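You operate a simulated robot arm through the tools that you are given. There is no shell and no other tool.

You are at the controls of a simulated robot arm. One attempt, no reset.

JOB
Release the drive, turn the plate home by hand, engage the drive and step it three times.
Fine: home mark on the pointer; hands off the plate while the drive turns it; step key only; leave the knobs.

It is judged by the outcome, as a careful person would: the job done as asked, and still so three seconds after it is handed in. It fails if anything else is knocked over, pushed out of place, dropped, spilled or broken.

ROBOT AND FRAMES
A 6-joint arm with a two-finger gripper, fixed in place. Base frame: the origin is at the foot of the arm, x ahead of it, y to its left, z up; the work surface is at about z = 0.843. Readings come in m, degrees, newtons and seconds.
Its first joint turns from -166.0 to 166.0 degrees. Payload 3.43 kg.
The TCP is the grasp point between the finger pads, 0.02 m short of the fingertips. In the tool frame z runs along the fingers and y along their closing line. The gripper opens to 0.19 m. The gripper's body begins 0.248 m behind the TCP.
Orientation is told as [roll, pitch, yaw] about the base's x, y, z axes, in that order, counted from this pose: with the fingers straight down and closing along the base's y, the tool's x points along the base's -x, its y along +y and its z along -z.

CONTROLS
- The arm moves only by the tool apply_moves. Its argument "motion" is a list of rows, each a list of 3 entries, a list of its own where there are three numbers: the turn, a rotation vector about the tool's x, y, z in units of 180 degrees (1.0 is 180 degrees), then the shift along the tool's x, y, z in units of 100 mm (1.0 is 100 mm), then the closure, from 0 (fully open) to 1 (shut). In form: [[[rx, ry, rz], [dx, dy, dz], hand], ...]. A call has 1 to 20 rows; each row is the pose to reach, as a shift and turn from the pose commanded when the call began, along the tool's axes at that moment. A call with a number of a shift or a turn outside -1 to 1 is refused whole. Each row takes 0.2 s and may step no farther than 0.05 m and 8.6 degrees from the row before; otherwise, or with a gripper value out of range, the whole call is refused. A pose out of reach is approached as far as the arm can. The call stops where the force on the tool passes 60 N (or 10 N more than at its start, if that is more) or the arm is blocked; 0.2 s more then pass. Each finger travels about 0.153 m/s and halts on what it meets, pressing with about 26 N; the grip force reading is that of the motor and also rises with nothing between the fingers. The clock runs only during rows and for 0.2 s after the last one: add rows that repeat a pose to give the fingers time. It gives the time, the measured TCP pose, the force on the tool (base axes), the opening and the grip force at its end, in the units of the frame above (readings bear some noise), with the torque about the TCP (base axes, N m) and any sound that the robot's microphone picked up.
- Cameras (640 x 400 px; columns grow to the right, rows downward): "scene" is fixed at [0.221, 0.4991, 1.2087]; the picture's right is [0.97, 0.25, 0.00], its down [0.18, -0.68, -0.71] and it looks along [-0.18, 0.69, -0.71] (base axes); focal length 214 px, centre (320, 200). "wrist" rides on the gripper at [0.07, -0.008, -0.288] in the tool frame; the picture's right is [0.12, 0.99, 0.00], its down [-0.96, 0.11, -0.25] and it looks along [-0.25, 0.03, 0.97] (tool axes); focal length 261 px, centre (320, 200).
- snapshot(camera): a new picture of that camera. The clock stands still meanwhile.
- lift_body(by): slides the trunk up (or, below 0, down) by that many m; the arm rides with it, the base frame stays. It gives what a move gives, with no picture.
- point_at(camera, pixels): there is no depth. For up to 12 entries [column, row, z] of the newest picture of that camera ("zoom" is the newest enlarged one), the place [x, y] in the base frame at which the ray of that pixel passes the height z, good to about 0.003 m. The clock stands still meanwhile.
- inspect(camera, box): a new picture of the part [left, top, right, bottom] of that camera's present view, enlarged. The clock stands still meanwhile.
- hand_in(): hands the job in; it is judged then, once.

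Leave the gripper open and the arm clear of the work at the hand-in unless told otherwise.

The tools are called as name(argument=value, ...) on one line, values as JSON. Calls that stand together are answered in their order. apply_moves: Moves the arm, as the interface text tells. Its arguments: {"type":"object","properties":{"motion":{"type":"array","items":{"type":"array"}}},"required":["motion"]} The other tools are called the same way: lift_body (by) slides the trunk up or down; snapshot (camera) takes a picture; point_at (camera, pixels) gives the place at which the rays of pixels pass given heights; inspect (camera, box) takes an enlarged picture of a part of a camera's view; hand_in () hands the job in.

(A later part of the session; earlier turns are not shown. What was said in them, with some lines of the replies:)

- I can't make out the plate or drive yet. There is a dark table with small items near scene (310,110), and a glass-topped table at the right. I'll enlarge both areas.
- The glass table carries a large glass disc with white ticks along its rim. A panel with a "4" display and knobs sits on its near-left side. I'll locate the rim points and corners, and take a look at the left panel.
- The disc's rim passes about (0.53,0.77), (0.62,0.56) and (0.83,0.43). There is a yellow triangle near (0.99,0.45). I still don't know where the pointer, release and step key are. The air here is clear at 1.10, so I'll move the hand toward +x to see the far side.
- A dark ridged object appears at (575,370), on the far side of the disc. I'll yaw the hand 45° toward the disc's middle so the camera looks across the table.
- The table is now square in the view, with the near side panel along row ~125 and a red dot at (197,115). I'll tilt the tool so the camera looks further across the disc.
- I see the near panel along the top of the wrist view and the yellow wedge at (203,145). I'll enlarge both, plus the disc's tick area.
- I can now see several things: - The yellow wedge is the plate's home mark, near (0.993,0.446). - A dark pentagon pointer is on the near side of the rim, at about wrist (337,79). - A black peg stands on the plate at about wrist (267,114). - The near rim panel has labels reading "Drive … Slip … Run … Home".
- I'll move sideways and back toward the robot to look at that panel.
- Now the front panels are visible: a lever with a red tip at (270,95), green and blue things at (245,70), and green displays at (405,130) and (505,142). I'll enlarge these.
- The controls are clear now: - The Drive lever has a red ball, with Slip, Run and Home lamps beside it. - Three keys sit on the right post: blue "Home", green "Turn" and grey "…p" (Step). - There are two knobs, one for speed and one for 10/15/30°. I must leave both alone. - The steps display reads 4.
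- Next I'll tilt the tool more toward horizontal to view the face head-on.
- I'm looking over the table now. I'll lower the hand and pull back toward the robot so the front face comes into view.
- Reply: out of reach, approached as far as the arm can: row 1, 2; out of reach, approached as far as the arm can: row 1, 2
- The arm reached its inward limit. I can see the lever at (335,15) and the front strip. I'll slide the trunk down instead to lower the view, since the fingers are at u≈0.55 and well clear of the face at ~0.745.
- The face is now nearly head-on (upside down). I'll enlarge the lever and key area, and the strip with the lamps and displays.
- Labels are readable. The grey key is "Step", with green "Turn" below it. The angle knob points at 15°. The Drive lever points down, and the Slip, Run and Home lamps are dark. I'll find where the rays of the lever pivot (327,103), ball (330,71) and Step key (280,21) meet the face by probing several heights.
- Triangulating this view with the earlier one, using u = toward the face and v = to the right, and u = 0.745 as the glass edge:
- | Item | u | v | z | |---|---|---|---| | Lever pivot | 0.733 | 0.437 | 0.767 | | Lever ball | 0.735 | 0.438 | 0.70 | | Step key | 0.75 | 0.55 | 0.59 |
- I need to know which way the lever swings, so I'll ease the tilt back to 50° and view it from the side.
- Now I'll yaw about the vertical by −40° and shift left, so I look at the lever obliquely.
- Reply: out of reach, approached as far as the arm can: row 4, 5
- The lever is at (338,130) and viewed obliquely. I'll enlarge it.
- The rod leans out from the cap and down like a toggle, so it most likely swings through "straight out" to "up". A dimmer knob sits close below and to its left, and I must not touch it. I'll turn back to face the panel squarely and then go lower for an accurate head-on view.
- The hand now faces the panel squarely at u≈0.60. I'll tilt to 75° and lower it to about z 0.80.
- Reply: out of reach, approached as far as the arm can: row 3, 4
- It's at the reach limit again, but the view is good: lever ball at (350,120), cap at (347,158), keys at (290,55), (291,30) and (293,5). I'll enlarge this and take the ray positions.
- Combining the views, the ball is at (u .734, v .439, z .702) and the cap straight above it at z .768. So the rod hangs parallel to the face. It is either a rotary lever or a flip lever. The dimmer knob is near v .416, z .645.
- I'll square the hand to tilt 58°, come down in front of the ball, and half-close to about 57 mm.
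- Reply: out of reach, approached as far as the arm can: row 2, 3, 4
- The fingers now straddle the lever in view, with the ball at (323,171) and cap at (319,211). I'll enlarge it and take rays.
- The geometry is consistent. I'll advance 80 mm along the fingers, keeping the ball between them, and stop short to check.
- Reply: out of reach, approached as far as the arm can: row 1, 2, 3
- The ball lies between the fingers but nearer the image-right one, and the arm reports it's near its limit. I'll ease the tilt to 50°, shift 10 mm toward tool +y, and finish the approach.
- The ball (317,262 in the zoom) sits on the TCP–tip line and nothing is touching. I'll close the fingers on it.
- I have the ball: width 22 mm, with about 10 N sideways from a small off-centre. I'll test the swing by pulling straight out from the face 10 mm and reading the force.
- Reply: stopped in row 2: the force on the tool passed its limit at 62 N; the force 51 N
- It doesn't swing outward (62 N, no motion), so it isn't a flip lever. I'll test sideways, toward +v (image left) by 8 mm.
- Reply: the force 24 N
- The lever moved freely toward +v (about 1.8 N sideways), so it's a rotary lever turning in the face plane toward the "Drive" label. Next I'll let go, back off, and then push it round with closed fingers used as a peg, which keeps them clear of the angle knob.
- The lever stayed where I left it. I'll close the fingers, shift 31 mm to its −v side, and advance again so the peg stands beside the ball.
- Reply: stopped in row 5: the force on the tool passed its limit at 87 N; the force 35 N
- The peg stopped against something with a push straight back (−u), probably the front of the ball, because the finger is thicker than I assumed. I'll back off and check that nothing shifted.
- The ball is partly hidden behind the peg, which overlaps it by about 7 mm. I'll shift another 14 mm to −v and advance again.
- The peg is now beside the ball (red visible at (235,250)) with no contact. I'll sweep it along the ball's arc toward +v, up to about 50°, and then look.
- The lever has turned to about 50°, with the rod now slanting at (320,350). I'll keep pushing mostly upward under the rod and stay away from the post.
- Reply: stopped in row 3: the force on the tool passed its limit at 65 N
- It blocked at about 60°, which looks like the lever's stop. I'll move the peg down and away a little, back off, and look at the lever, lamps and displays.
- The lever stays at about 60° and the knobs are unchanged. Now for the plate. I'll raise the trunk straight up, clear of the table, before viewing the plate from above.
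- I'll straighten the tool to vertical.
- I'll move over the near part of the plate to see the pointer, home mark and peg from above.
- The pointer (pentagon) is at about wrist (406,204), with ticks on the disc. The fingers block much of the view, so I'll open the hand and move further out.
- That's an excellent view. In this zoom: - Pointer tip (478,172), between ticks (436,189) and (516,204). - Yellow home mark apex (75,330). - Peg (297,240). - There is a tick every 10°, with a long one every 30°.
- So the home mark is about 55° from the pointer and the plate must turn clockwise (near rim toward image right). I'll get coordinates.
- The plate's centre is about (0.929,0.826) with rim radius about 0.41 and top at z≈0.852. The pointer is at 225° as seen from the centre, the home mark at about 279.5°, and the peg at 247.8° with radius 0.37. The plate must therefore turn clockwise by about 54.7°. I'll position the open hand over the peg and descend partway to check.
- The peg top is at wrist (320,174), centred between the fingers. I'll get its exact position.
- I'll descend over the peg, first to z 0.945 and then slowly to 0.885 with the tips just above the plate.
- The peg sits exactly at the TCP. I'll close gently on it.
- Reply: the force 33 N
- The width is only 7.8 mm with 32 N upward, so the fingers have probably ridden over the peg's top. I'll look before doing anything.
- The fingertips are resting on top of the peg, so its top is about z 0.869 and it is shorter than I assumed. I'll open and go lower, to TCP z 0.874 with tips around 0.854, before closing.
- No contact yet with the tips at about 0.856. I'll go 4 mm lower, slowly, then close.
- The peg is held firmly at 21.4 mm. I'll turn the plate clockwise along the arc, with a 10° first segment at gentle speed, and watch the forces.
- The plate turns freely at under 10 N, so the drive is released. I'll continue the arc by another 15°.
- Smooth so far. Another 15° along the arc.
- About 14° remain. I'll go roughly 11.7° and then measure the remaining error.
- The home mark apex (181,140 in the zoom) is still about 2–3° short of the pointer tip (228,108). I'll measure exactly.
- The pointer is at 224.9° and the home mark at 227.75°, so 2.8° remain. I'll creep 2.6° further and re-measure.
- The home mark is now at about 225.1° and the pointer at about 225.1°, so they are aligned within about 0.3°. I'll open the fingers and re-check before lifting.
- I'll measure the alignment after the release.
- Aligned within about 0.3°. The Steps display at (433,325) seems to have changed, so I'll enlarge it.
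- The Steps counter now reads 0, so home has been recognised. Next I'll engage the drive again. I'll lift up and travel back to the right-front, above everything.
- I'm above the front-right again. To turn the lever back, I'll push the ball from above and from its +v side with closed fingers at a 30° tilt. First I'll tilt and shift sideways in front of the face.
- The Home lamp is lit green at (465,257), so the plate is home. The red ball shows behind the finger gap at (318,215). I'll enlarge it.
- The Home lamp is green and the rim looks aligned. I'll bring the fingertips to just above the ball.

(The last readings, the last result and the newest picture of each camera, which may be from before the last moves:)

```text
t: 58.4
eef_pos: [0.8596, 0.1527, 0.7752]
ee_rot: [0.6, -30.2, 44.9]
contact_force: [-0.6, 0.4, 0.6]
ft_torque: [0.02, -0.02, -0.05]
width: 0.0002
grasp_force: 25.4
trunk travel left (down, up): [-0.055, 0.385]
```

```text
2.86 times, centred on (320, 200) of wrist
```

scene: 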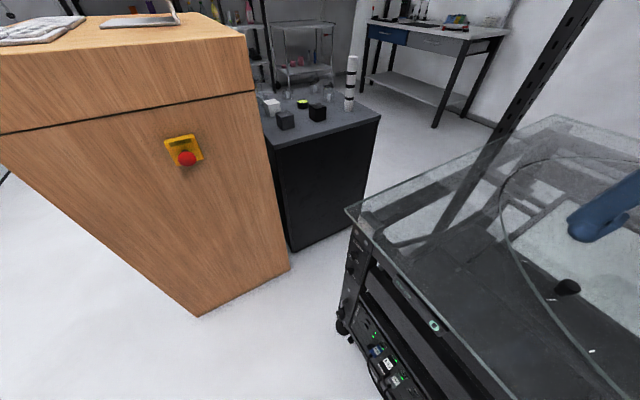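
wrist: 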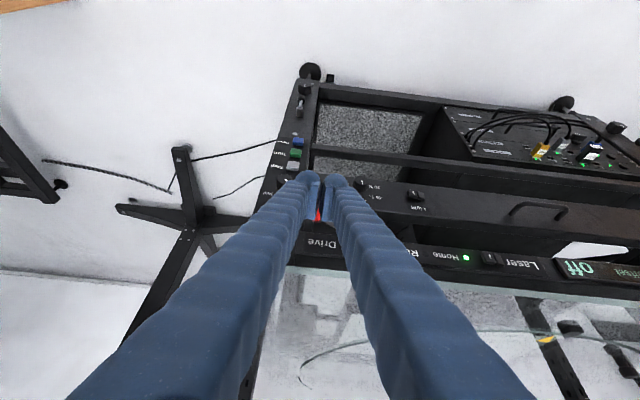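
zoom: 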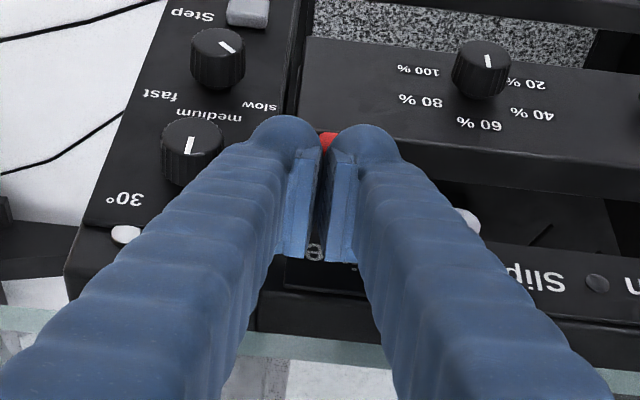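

The ball shows just past the tips at (328,140). I'll press down along its arc to about 45° and check.

apply_moves(motion=[[[0, 0, 0], [0.06, 0, 0.104], 1], [[0, 0, 0], [0.086, 0, 0.147], 1], [[0, 0, 0], [0.131, -0.02, 0.225], 1], [[0, 0, 0], [0.176, -0.04, 0.302], 1]])

inspect(camera="wrist", box=[240, 130, 400, 270])

```text
t: 59.4
eef_pos: [0.8612, 0.15, 0.7393]
ee_rot: [0.5, -30.2, 44.8]
contact_force: [-0.5, 1.5, -0.8]
ft_torque: [0.0, -0.02, 0.01]
width: 0.0
grasp_force: 25.5
trunk travel left (down, up): [-0.055, 0.385]
```

```text
2.86 times, centred on (320, 200) of wrist
```

zoom: 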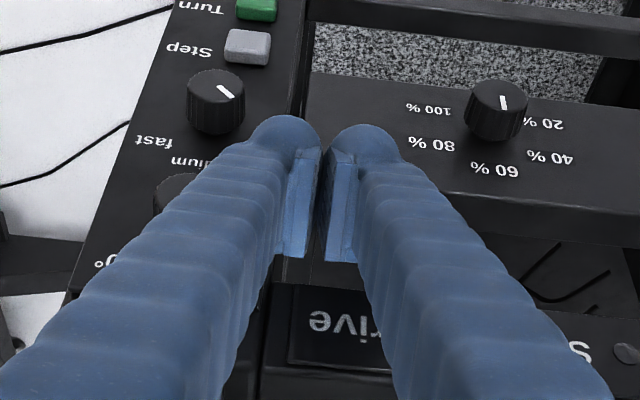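

Force is small and the lever is hidden behind the right finger. I'll continue along the arc to about 15° and look.

apply_moves(motion=[[[0, 0, 0], [0.045, 0.02, 0.078], 1], [[0, 0, 0], [0.09, 0.06, 0.156], 1], [[0, 0, 0], [0.12, 0.11, 0.207], 1], [[0, 0, 0], [0.151, 0.17, 0.259], 1]])

snapshot(camera="wrist")

inspect(camera="wrist", box=[240, 130, 400, 270])

```text
t: 60.4
eef_pos: [0.8487, 0.1619, 0.7096]
ee_rot: [0.5, -30.0, 44.8]
contact_force: [0.5, -0.7, 0.1]
ft_torque: [0.03, 0.01, -0.01]
width: 0.0
grasp_force: 26.5
trunk travel left (down, up): [-0.055, 0.385]
```

```text
taken
```

wrist: 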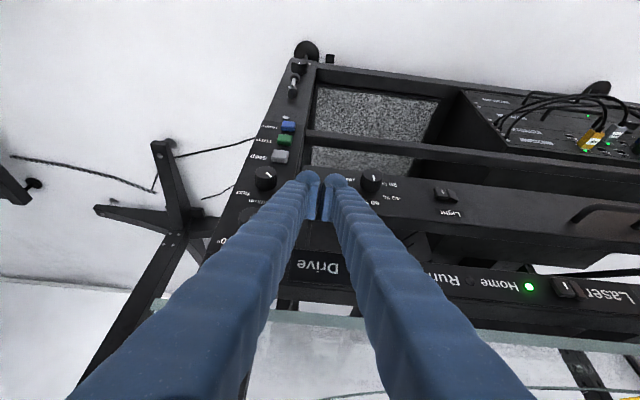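

```text
2.86 times, centred on (320, 200) of wrist
```

zoom: 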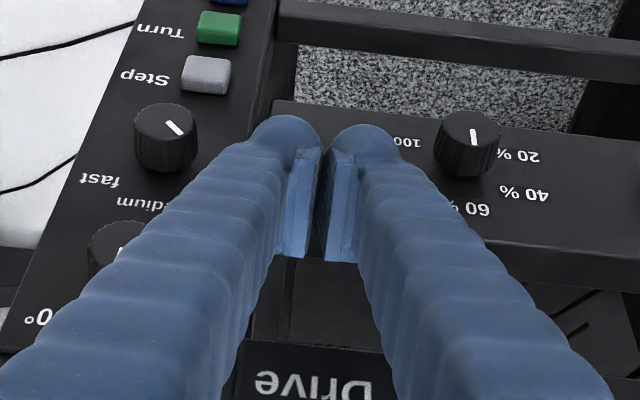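

The lever is hidden from here. I'll move −v in small increments and watch the sideways force.

apply_moves(motion=[[[0, 0, 0], [0.01, 0.03, 0.02], 1], [[0, 0, 0], [0.02, 0.07, 0.035], 1], [[0, 0, 0], [0.02, 0.1, 0.035], 1]])

apply_moves(motion=[[[0, 0, 0], [0, 0.03, 0], 1], [[0, 0, 0], [0, 0.05, 0], 1]])

inspect(camera="wrist", box=[240, 130, 400, 270])

```text
t: 61.2
eef_pos: [0.8456, 0.1647, 0.7073]
ee_rot: [0.2, -30.3, 44.7]
contact_force: [33.0, -28.3, 7.1]
ft_torque: [0.25, 0.08, -0.56]
width: 0.0
grasp_force: 25.7
trunk travel left (down, up): [-0.055, 0.385]
```

```text
t: 61.6
eef_pos: [0.846, 0.1648, 0.7097]
ee_rot: [-0.2, -30.3, 44.5]
contact_force: [7.2, -6.5, -2.6]
ft_torque: [-0.05, -0.03, -0.16]
width: 0.0
grasp_force: 25.7
trunk travel left (down, up): [-0.055, 0.385]
stopped in row 2: the force on the tool passed its limit at 62 N (the readings are from after the stop); the commanded pose is now the measured one
```

```text
2.86 times, centred on (320, 200) of wrist
```

zoom: 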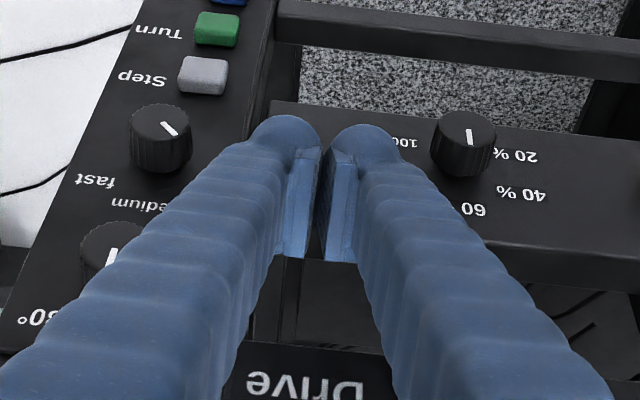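

The peg met a firm stop at v≈0.482 (43–62 N sideways). I'll back off to +v and retract to see the lever.

apply_moves(motion=[[[0, 0, 0], [0, -0.08, 0], 1], [[0, 0, 0], [0.1, -0.1, -0.3], 1], [[0, 0, 0], [0.3, -0.1, -0.6], 1], [[0, 0, 0], [0.6, -0.3, -0.8], 1], [[0, 0, 0], [0.8, -0.6, -0.9], 1]])

snapshot(camera="wrist")

inspect(camera="wrist", box=[260, 160, 480, 320])

```text
t: 62.8
eef_pos: [0.8052, 0.0444, 0.7464]
ee_rot: [-0.1, -30.2, 44.6]
contact_force: [-0.2, -0.3, -0.4]
ft_torque: [-0.06, -0.03, -0.03]
width: 0.0
grasp_force: 26.6
trunk travel left (down, up): [-0.055, 0.385]
```

```text
taken
```

wrist: 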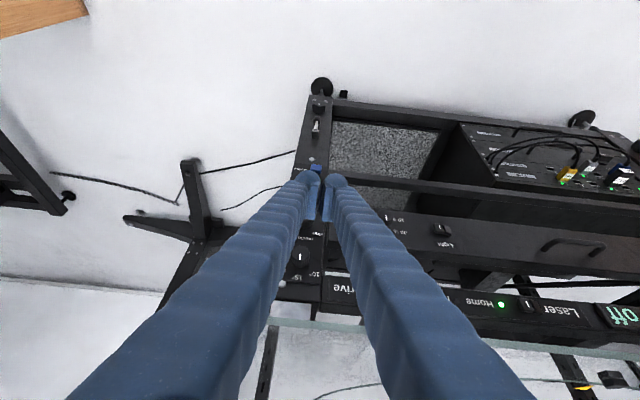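

```text
2.50 times, centred on (370, 240) of wrist
```

zoom: 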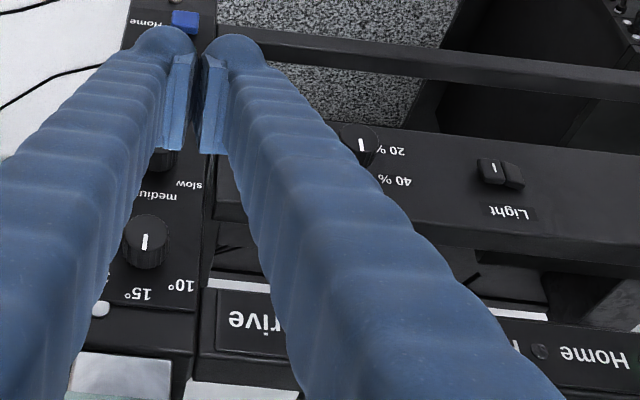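

The lever is still hidden. I'll shift back to −v and open the hand, staying well in front of the face, so it shows in the gap.

apply_moves(motion=[[[0, 0, 0], [0.1, 0.35, -0.1], 0.8], [[0, 0, 0], [0.1, 0.7, -0.2], 0.6], [[0, 0, 0], [0.1, 0.95, -0.2], 0.45], [[0, 0, 0], [0.1, 0.95, -0.2], 0.45]])

snapshot(camera="wrist")

inspect(camera="wrist", box=[240, 140, 420, 290])

```text
t: 63.8
eef_pos: [0.7237, 0.0978, 0.7586]
ee_rot: [0.0, -30.3, 44.7]
contact_force: [-0.1, 0.0, 0.5]
ft_torque: [0.0, -0.02, 0.01]
width: 0.1046
grasp_force: 0.1
trunk travel left (down, up): [-0.055, 0.385]
```

```text
taken
```

wrist: 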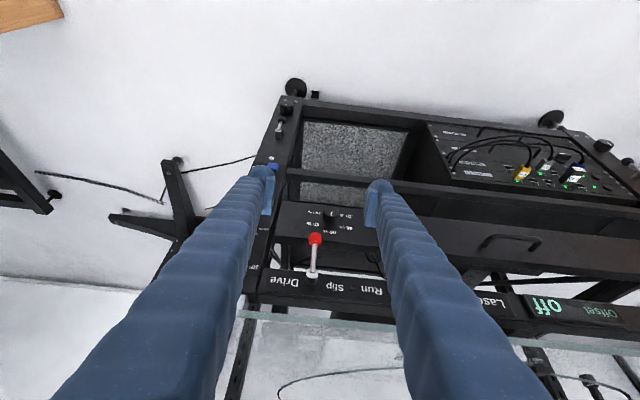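

```text
2.67 times, centred on (330, 215) of wrist
```

zoom: 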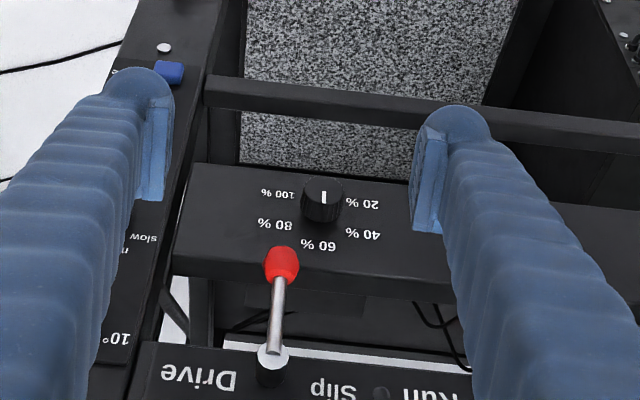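

The lever is back upright (ball (281,265), cap (272,360)), as it was at the start, so the drive is engaged. Next is the Step key at about (u 0.749, v 0.549, z 0.596). Green Turn is 44 mm below it and the speed knob about 58 mm above. I'll close the hand, tilt to about 48° and move in front of it.

apply_moves(motion=[[[0, -0.025, 0], [0, -0.25, 0.1], 0.7], [[0, -0.05, 0], [0, -0.5, 0.3], 1], [[0, -0.075, 0], [-0.02, -0.75, 0.5], 1], [[0, -0.098, 0], [-0.039, -1.0, 0.706], 1], [[0, -0.098, 0], [-0.039, -1.0, 0.706], 1]])

lift_body(by=-0.055)

snapshot(camera="wrist")

inspect(camera="scene", box=[380, 270, 480, 350])

```text
t: 65.0
eef_pos: [0.8239, 0.0544, 0.6995]
ee_rot: [0.0, -48.0, 44.6]
contact_force: [-0.9, 0.7, -1.3]
ft_torque: [0.1, 0.03, 0.05]
width: 0.0
grasp_force: 25.9
trunk travel left (down, up): [-0.055, 0.385]
```

```text
t: 65.9
eef_pos: [0.8247, 0.0541, 0.6462]
ee_rot: [-0.1, -47.9, 44.6]
contact_force: [0.2, -1.0, 0.7]
ft_torque: [-0.01, 0.0, -0.02]
width: 0.0
grasp_force: 25.9
trunk travel left (down, up): [0.0, 0.44]
```

```text
taken
```

wrist: 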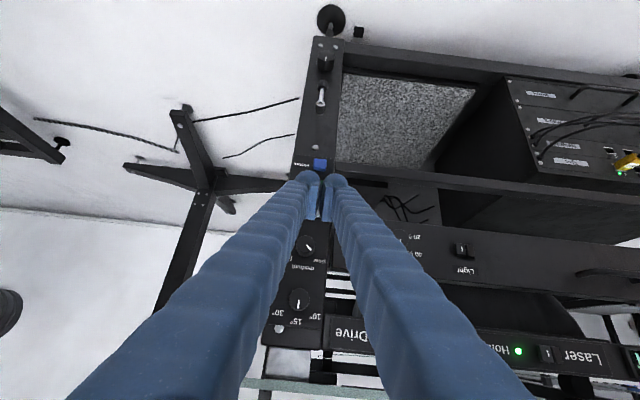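

```text
5.00 times, centred on (430, 310) of scene
```

zoom: 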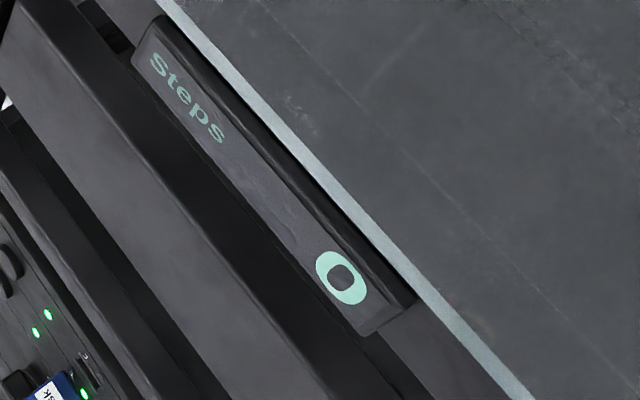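

The steps are still 0 and Home is lit. The closed fingers hide the keys, so I'll open the hand here (well in front of the face) to locate the Step key accurately.

apply_moves(motion=[[[0, 0, 0], [0, 0, 0], 0.7], [[0, 0, 0], [0, 0, 0], 0.5], [[0, 0, 0], [0, 0, 0], 0.5]])

snapshot(camera="wrist")

inspect(camera="wrist", box=[270, 130, 370, 330])

```text
t: 66.7
eef_pos: [0.8229, 0.0531, 0.6446]
ee_rot: [0.0, -47.9, 44.5]
contact_force: [0.9, -0.3, 0.1]
ft_torque: [0.0, -0.02, 0.05]
width: 0.0953
grasp_force: 0.1
trunk travel left (down, up): [0.0, 0.44]
```

```text
taken
```

wrist: 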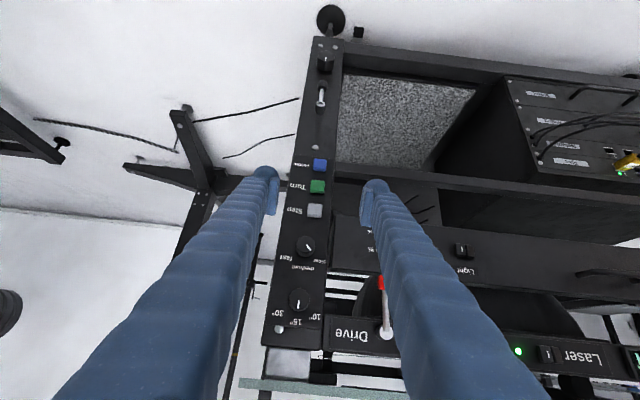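

```text
2.00 times, centred on (320, 230) of wrist
```

zoom: 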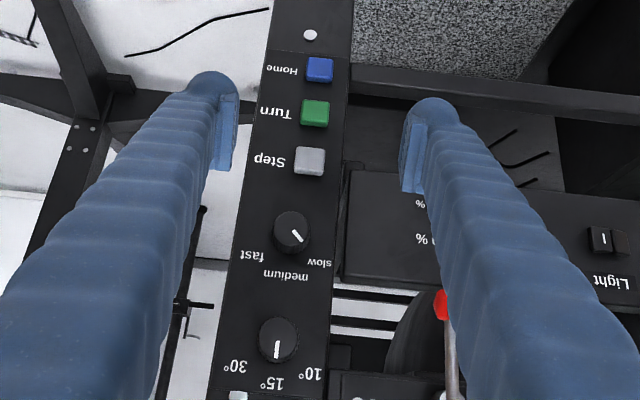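

The Step key centre is at wrist (315,210), which gives v≈0.548, z≈0.599. Turn is at z≈0.556 and the speed knob at z≈0.668, so there is good clearance. I'll close the hand and approach to about 15 mm in front of the Step key.

apply_moves(motion=[[[0, 0, 0], [0, 0, 0], 1], [[0, 0, 0], [0, -0.028, 0], 1], [[0, 0, 0], [0, -0.028, 0], 1], [[0, 0, 0], [-0.07, -0.028, 0.32], 1], [[0, 0, 0], [-0.15, -0.028, 0.64], 1], [[0, 0, 0], [-0.221, -0.028, 0.954], 1], [[0, 0, 0], [-0.221, -0.028, 0.954], 1]])

inspect(camera="wrist", box=[250, 120, 390, 260])

```text
t: 68.3
eef_pos: [0.8863, 0.1123, 0.5953]
ee_rot: [0.0, -47.9, 44.6]
contact_force: [0.3, 1.0, -0.4]
ft_torque: [0.03, 0.0, -0.04]
width: 0.0
grasp_force: 25.5
trunk travel left (down, up): [0.0, 0.44]
```

```text
2.86 times, centred on (320, 190) of wrist
```

zoom: 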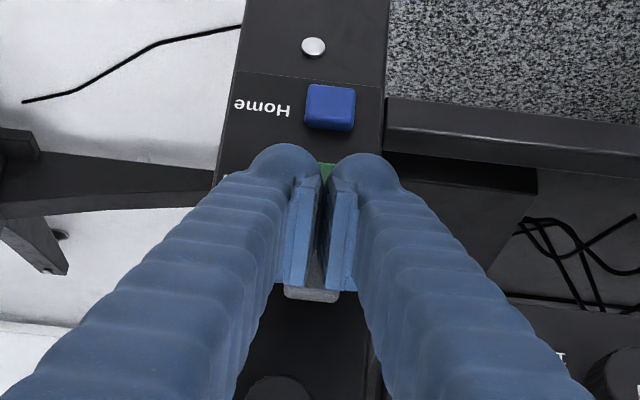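

The grey Step key lies right behind the upper finger edge, and Turn is lower. I'll raise 3 mm and press straight in slowly, reading the force and sounds.

apply_moves(motion=[[[0, 0, 0], [-0.055, 0, 0.017], 1], [[0, 0, 0], [-0.089, 0, 0.054], 1], [[0, 0, 0], [-0.116, 0, 0.084], 1], [[0, 0, 0], [-0.129, 0, 0.099], 1]])

```text
t: 69.3
eef_pos: [0.8944, 0.1186, 0.5978]
ee_rot: [0.2, -47.3, 44.2]
contact_force: [-17.3, -14.2, 7.3]
ft_torque: [0.17, -0.18, 0.09]
width: 0.006
grasp_force: 34.2
trunk travel left (down, up): [0.0, 0.44]
heard: click
stopped in row 4: the force on the tool passed its limit at 64 N (the readings are from after the stop); the commanded pose is now the measured one
```

A click was heard and the key bottomed out. I'll back off the key and wait for the drive to finish.

apply_moves(motion=[[[0, 0, 0], [0.05, 0, -0.056], 1], [[0, 0, 0], [0.08, 0, -0.09], 1], [[0, 0, 0], [0.08, 0, -0.09], 1], [[0, 0, 0], [0.08, 0, -0.09], 1], [[0, 0, 0], [0.08, 0, -0.09], 1]])

inspect(camera="scene", box=[380, 270, 480, 350])

snapshot(camera="scene")

snapshot(camera="wrist")

```text
t: 70.5
eef_pos: [0.8865, 0.1106, 0.5977]
ee_rot: [0.3, -47.6, 44.4]
contact_force: [-0.2, -1.0, 0.2]
ft_torque: [0.03, 0.0, -0.02]
width: 0.0001
grasp_force: 34.1
trunk travel left (down, up): [0.0, 0.44]
```

```text
5.00 times, centred on (430, 310) of scene
```

zoom: 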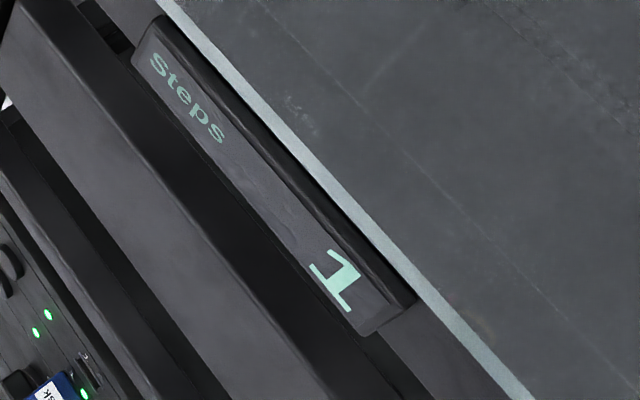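

```text
taken
```

scene: 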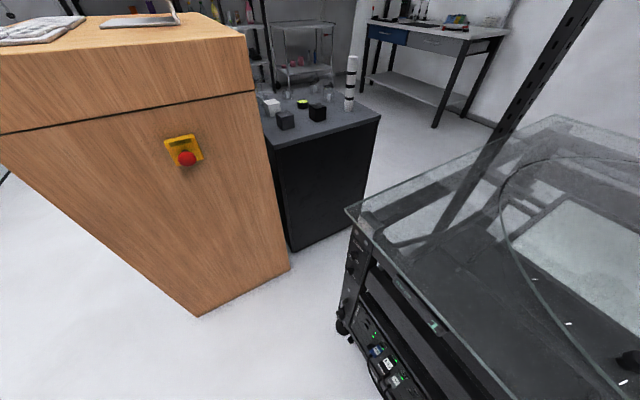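

```text
taken
```

wrist: 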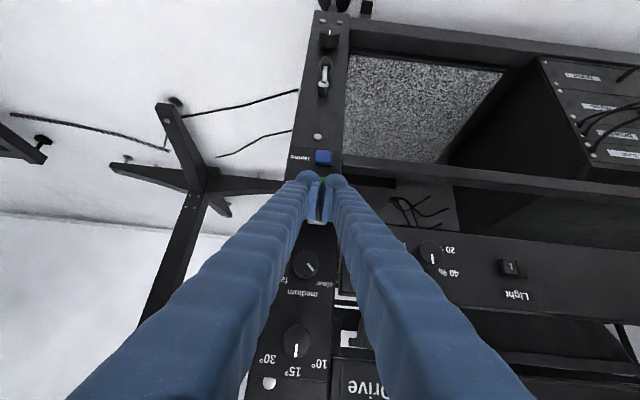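

The Steps display now reads 1, and the peg has moved to scene (630,360). I'll wait 3 s and check that the plate has stopped before the next press.

apply_moves(motion=[[[0, 0, 0], [0, 0, 0], 1], [[0, 0, 0], [0, 0, 0], 1], [[0, 0, 0], [0, 0, 0], 1], [[0, 0, 0], [0, 0, 0], 1], [[0, 0, 0], [0, 0, 0], 1], [[0, 0, 0], [0, 0, 0], 1], [[0, 0, 0], [0, 0, 0], 1], [[0, 0, 0], [0, 0, 0], 1], [[0, 0, 0], [0, 0, 0], 1], [[0, 0, 0], [0, 0, 0], 1], [[0, 0, 0], [0, 0, 0], 1], [[0, 0, 0], [0, 0, 0], 1], [[0, 0, 0], [0, 0, 0], 1], [[0, 0, 0], [0, 0, 0], 1], [[0, 0, 0], [0, 0, 0], 1]])

snapshot(camera="scene")

```text
t: 73.7
eef_pos: [0.887, 0.1123, 0.5969]
ee_rot: [0.2, -47.6, 44.4]
contact_force: [0.4, 0.6, -0.9]
ft_torque: [0.01, -0.02, -0.02]
width: 0.0
grasp_force: 34.3
trunk travel left (down, up): [0.0, 0.44]
```

```text
taken
```

scene: 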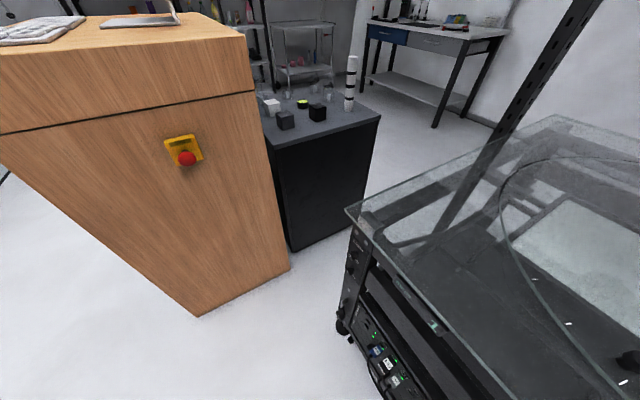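

The plate is unchanged, so it has stopped. Second press, along the same path.

apply_moves(motion=[[[0, 0, 0], [-0.04, 0, 0.045], 1], [[0, 0, 0], [-0.065, 0, 0.073], 1], [[0, 0, 0], [-0.08, 0, 0.09], 1], [[0, 0, 0], [-0.087, 0, 0.097], 1]])

```text
t: 74.7
eef_pos: [0.893, 0.1175, 0.5967]
ee_rot: [0.2, -47.4, 44.3]
contact_force: [-28.5, -27.3, 7.2]
ft_torque: [0.19, -0.27, 0.09]
width: 0.0062
grasp_force: 34.7
trunk travel left (down, up): [0.0, 0.44]
heard: click
```

Click heard. I'll back off by the same amount and wait for the motion to finish.

apply_moves(motion=[[[0, 0, 0], [0.05, 0, -0.056], 1], [[0, 0, 0], [0.087, 0, -0.097], 1], [[0, 0, 0], [0.087, 0, -0.097], 1], [[0, 0, 0], [0.087, 0, -0.097], 1], [[0, 0, 0], [0.087, 0, -0.097], 1], [[0, 0, 0], [0.087, 0, -0.097], 1], [[0, 0, 0], [0.087, 0, -0.097], 1], [[0, 0, 0], [0.087, 0, -0.097], 1], [[0, 0, 0], [0.087, 0, -0.097], 1], [[0, 0, 0], [0.087, 0, -0.097], 1], [[0, 0, 0], [0.087, 0, -0.097], 1], [[0, 0, 0], [0.087, 0, -0.097], 1], [[0, 0, 0], [0.087, 0, -0.097], 1], [[0, 0, 0], [0.087, 0, -0.097], 1], [[0, 0, 0], [0.087, 0, -0.097], 1], [[0, 0, 0], [0.087, 0, -0.097], 1], [[0, 0, 0], [0.087, 0, -0.097], 1], [[0, 0, 0], [0.087, 0, -0.097], 1]])

inspect(camera="scene", box=[380, 270, 480, 350])

snapshot(camera="scene")

```text
t: 78.5
eef_pos: [0.8861, 0.1108, 0.5979]
ee_rot: [0.2, -47.5, 44.3]
contact_force: [0.3, -0.3, -0.1]
ft_torque: [0.0, -0.01, 0.0]
width: 0.0003
grasp_force: 34.4
trunk travel left (down, up): [0.0, 0.44]
```

```text
5.00 times, centred on (430, 310) of scene
```

zoom: 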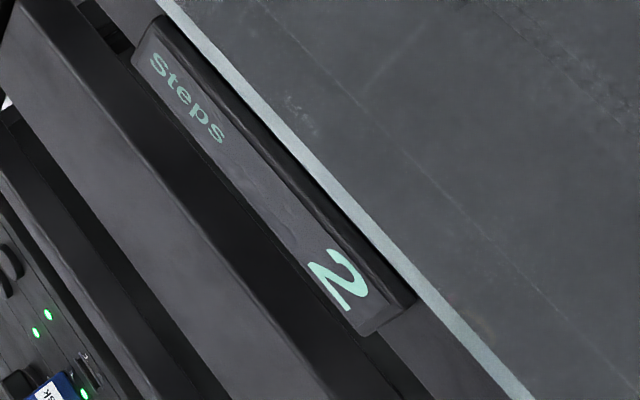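

```text
taken
```

scene: 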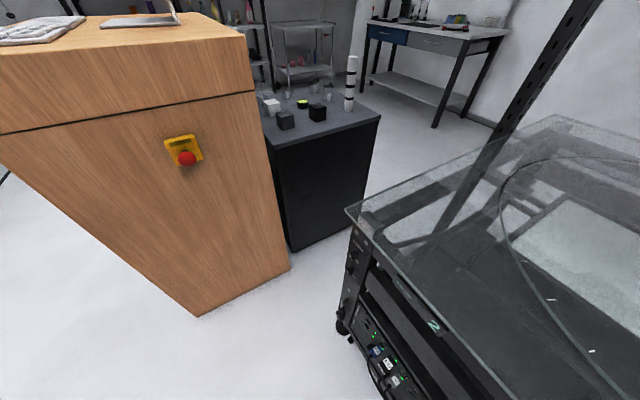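

The Steps display reads 2 and 3.8 s have passed, as with step one. Third press now.

apply_moves(motion=[[[0, 0, 0], [-0.04, 0, 0.045], 1], [[0, 0, 0], [-0.065, 0, 0.073], 1], [[0, 0, 0], [-0.08, 0, 0.09], 1], [[0, 0, 0], [-0.087, 0, 0.097], 1]])

```text
t: 79.5
eef_pos: [0.8935, 0.1181, 0.5972]
ee_rot: [0.2, -47.4, 44.4]
contact_force: [-28.9, -24.9, 5.5]
ft_torque: [0.18, -0.27, 0.13]
width: 0.0059
grasp_force: 33.7
trunk travel left (down, up): [0.0, 0.44]
heard: click
```

Click heard. I'll back off and wait again.

apply_moves(motion=[[[0, 0, 0], [0.05, 0, -0.056], 1], [[0, 0, 0], [0.087, 0, -0.097], 1], [[0, 0, 0], [0.087, 0, -0.097], 1], [[0, 0, 0], [0.087, 0, -0.097], 1], [[0, 0, 0], [0.087, 0, -0.097], 1], [[0, 0, 0], [0.087, 0, -0.097], 1], [[0, 0, 0], [0.087, 0, -0.097], 1], [[0, 0, 0], [0.087, 0, -0.097], 1], [[0, 0, 0], [0.087, 0, -0.097], 1], [[0, 0, 0], [0.087, 0, -0.097], 1], [[0, 0, 0], [0.087, 0, -0.097], 1], [[0, 0, 0], [0.087, 0, -0.097], 1], [[0, 0, 0], [0.087, 0, -0.097], 1], [[0, 0, 0], [0.087, 0, -0.097], 1], [[0, 0, 0], [0.087, 0, -0.097], 1], [[0, 0, 0], [0.087, 0, -0.097], 1], [[0, 0, 0], [0.087, 0, -0.097], 1], [[0, 0, 0], [0.087, 0, -0.097], 1]])

inspect(camera="scene", box=[380, 270, 480, 350])

```text
t: 83.3
eef_pos: [0.8879, 0.1109, 0.5969]
ee_rot: [0.2, -47.5, 44.5]
contact_force: [0.3, -0.5, -0.4]
ft_torque: [0.01, 0.0, 0.0]
width: 0.0
grasp_force: 34.7
trunk travel left (down, up): [0.0, 0.44]
```

```text
5.00 times, centred on (430, 310) of scene
```

zoom: 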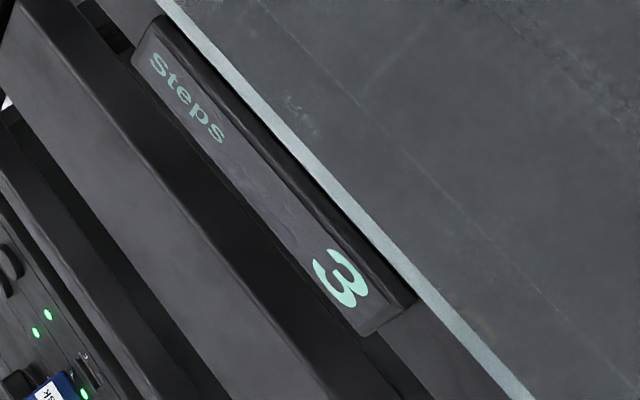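

The Steps display reads 3. I'll retreat away from the face along the path I came in on.

apply_moves(motion=[[[0, 0, 0], [0.07, 0, -0.32], 1], [[0, 0, 0], [0.15, 0, -0.64], 1], [[0, 0, 0], [0.22, 0, -0.95], 1], [[0, 0, 0], [0.22, 0, -0.95], 0.7], [[0, 0, 0], [0.22, 0, -0.95], 0.4], [[0, 0, 0], [0.22, 0, -0.95], 0.4]])

snapshot(camera="wrist")

inspect(camera="wrist", box=[270, 130, 370, 330])

```text
t: 84.7
eef_pos: [0.8258, 0.0506, 0.6465]
ee_rot: [0.1, -47.5, 44.4]
contact_force: [-0.5, 0.2, 0.2]
ft_torque: [0.01, -0.03, 0.0]
width: 0.1139
grasp_force: 0.0
trunk travel left (down, up): [0.0, 0.44]
```

```text
taken
```

wrist: 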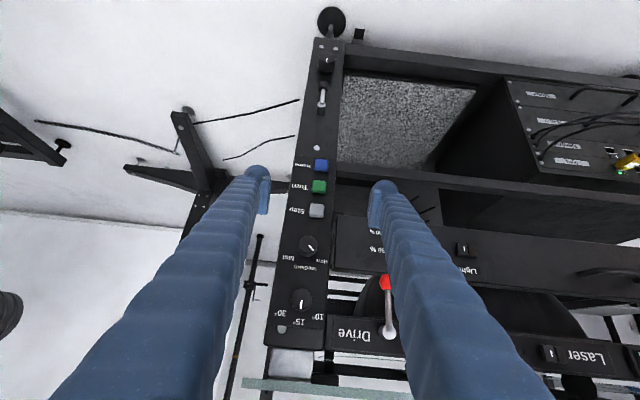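

```text
2.00 times, centred on (320, 230) of wrist
```

zoom: 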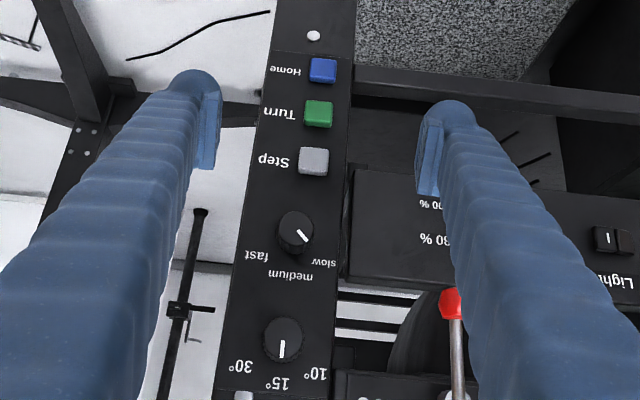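

The knobs are unchanged and the lever is upright. I'll raise the trunk to clear everything and look at the plate once more.

lift_body(by=0.44)

apply_moves(motion=[[[0, 0.045, 0], [0, 0.15, 0], 0.2], [[0, 0.09, 0], [0, 0.3, 0], 0], [[0, 0.135, 0], [0, 0.5, 0], 0], [[0, 0.18, 0], [0, 0.7, 0], 0], [[0, 0.22, 0], [0, 0.9, 0], 0], [[0, 0.22, 0], [0, 0.9, 0], 0]])

snapshot(camera="wrist")

snapshot(camera="scene")

```text
refused: 0.44 is not a number from -0.4 to 0.4
```

```text
t: 86.1
eef_pos: [0.7632, 0.1169, 0.6449]
ee_rot: [0.1, -7.9, 44.5]
contact_force: [-0.1, -0.1, -0.1]
ft_torque: [-0.03, -0.03, 0.04]
width: 0.1897
grasp_force: 0.1
trunk travel left (down, up): [0.0, 0.44]
```

```text
taken
```

wrist: 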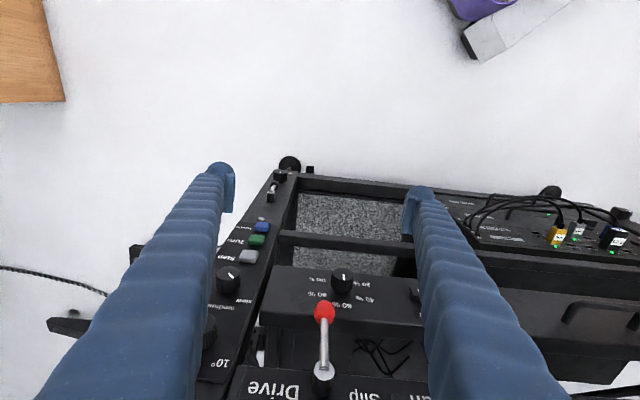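

```text
taken
```

scene: 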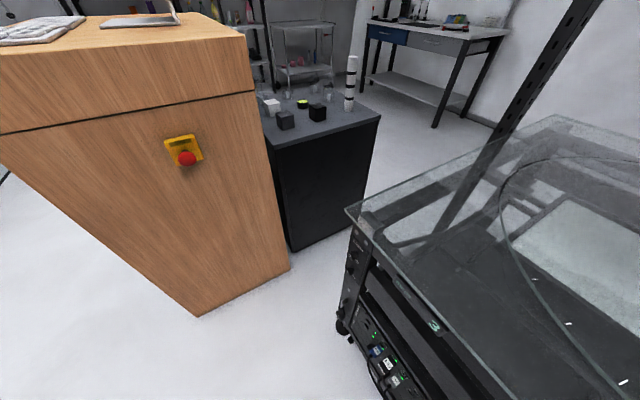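

The lift was refused (0.4 is the maximum) and the hand tilted down at the low position, but nothing was touched. It is 12 cm in front of the face, so raising straight up is clear.

lift_body(by=0.4)

snapshot(camera="wrist")

```text
t: 90.0
eef_pos: [0.7621, 0.1153, 1.0452]
ee_rot: [0.1, -8.0, 44.6]
contact_force: [0.6, 0.2, 0.6]
ft_torque: [0.04, 0.01, -0.02]
width: 0.1898
grasp_force: 0.1
trunk travel left (down, up): [-0.4, 0.04]
```

```text
taken
```

wrist: 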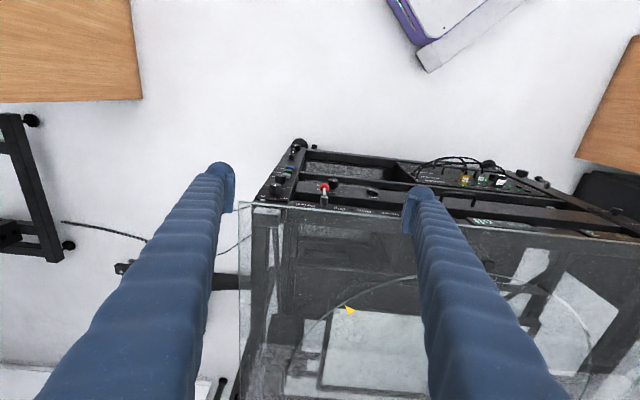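

I'll check the home mark's angle (wrist (350,308)), the lamps, and the display.

point_at(camera="wrist", pixels=[[346, 306, 0.85], [354, 310, 0.85]])

inspect(camera="wrist", box=[250, 130, 420, 240])

inspect(camera="scene", box=[380, 270, 480, 350])

```text
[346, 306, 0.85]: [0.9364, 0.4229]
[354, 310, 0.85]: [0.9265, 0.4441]
```

```text
3.64 times, centred on (335, 185) of wrist
```

zoom: 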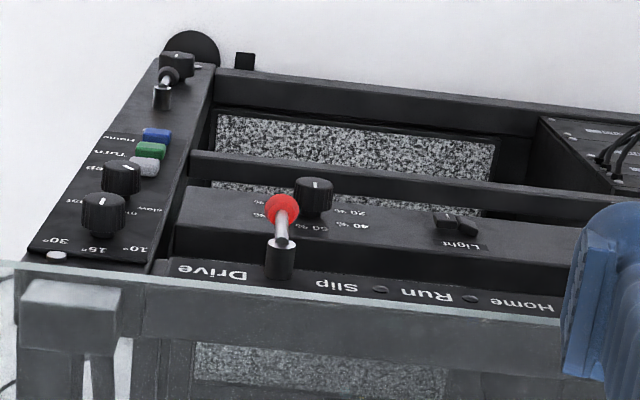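

```text
5.00 times, centred on (430, 310) of scene
```

zoom: 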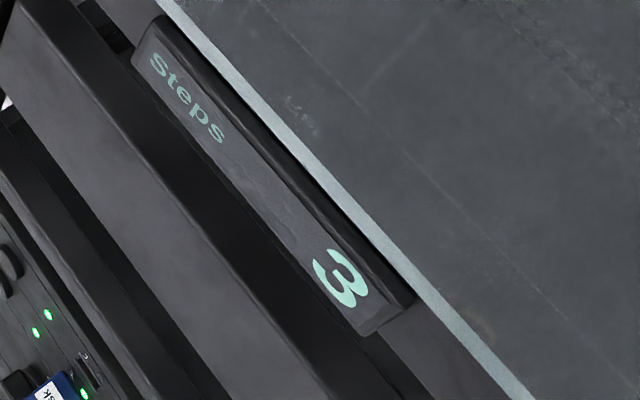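

Everything checks out:
- The home mark is at about 270–271°, which is 45° (3 × 15°) past the pointer.
- The Steps display reads 3, the lever is engaged, and the Slip and Run lamps are dark.
- The knobs are untouched, the hand is open, and the arm is clear.

Handing in.

hand_in()

```text
The job is handed in.
```

The job is done and handed in. The drive was released, the plate turned home by hand, the drive engaged again, and the plate stepped three times with the Step key.

- **Home:** I turned the plate by its peg until the yellow home mark sat on the pointer, within about 0.3°. The Home lamp lit green and the Steps counter went to 0.
- **Steps:** I pressed only the Step key, with one click per press and a wait of over 3 seconds after each. The counter read 1, 2, then 3. The home mark ended about 45° past the pointer, which matches three 15° steps.
- **Hands off:** The arm was off the plate whenever the drive moved it.
- **Knobs:** Both knobs on the key panel and the dimmer knob near the lever looked unchanged.
- **Firm contacts:** I pushed the Drive lever firmly while working out which way it turns, and the arm's force stop tripped several times there, at up to 87 N. A later Step press reached about 64 N. The lever still turned normally afterwards and I saw no damage.

At hand-in the gripper was open, the arm was clear, and the Slip and Run lamps were dark.
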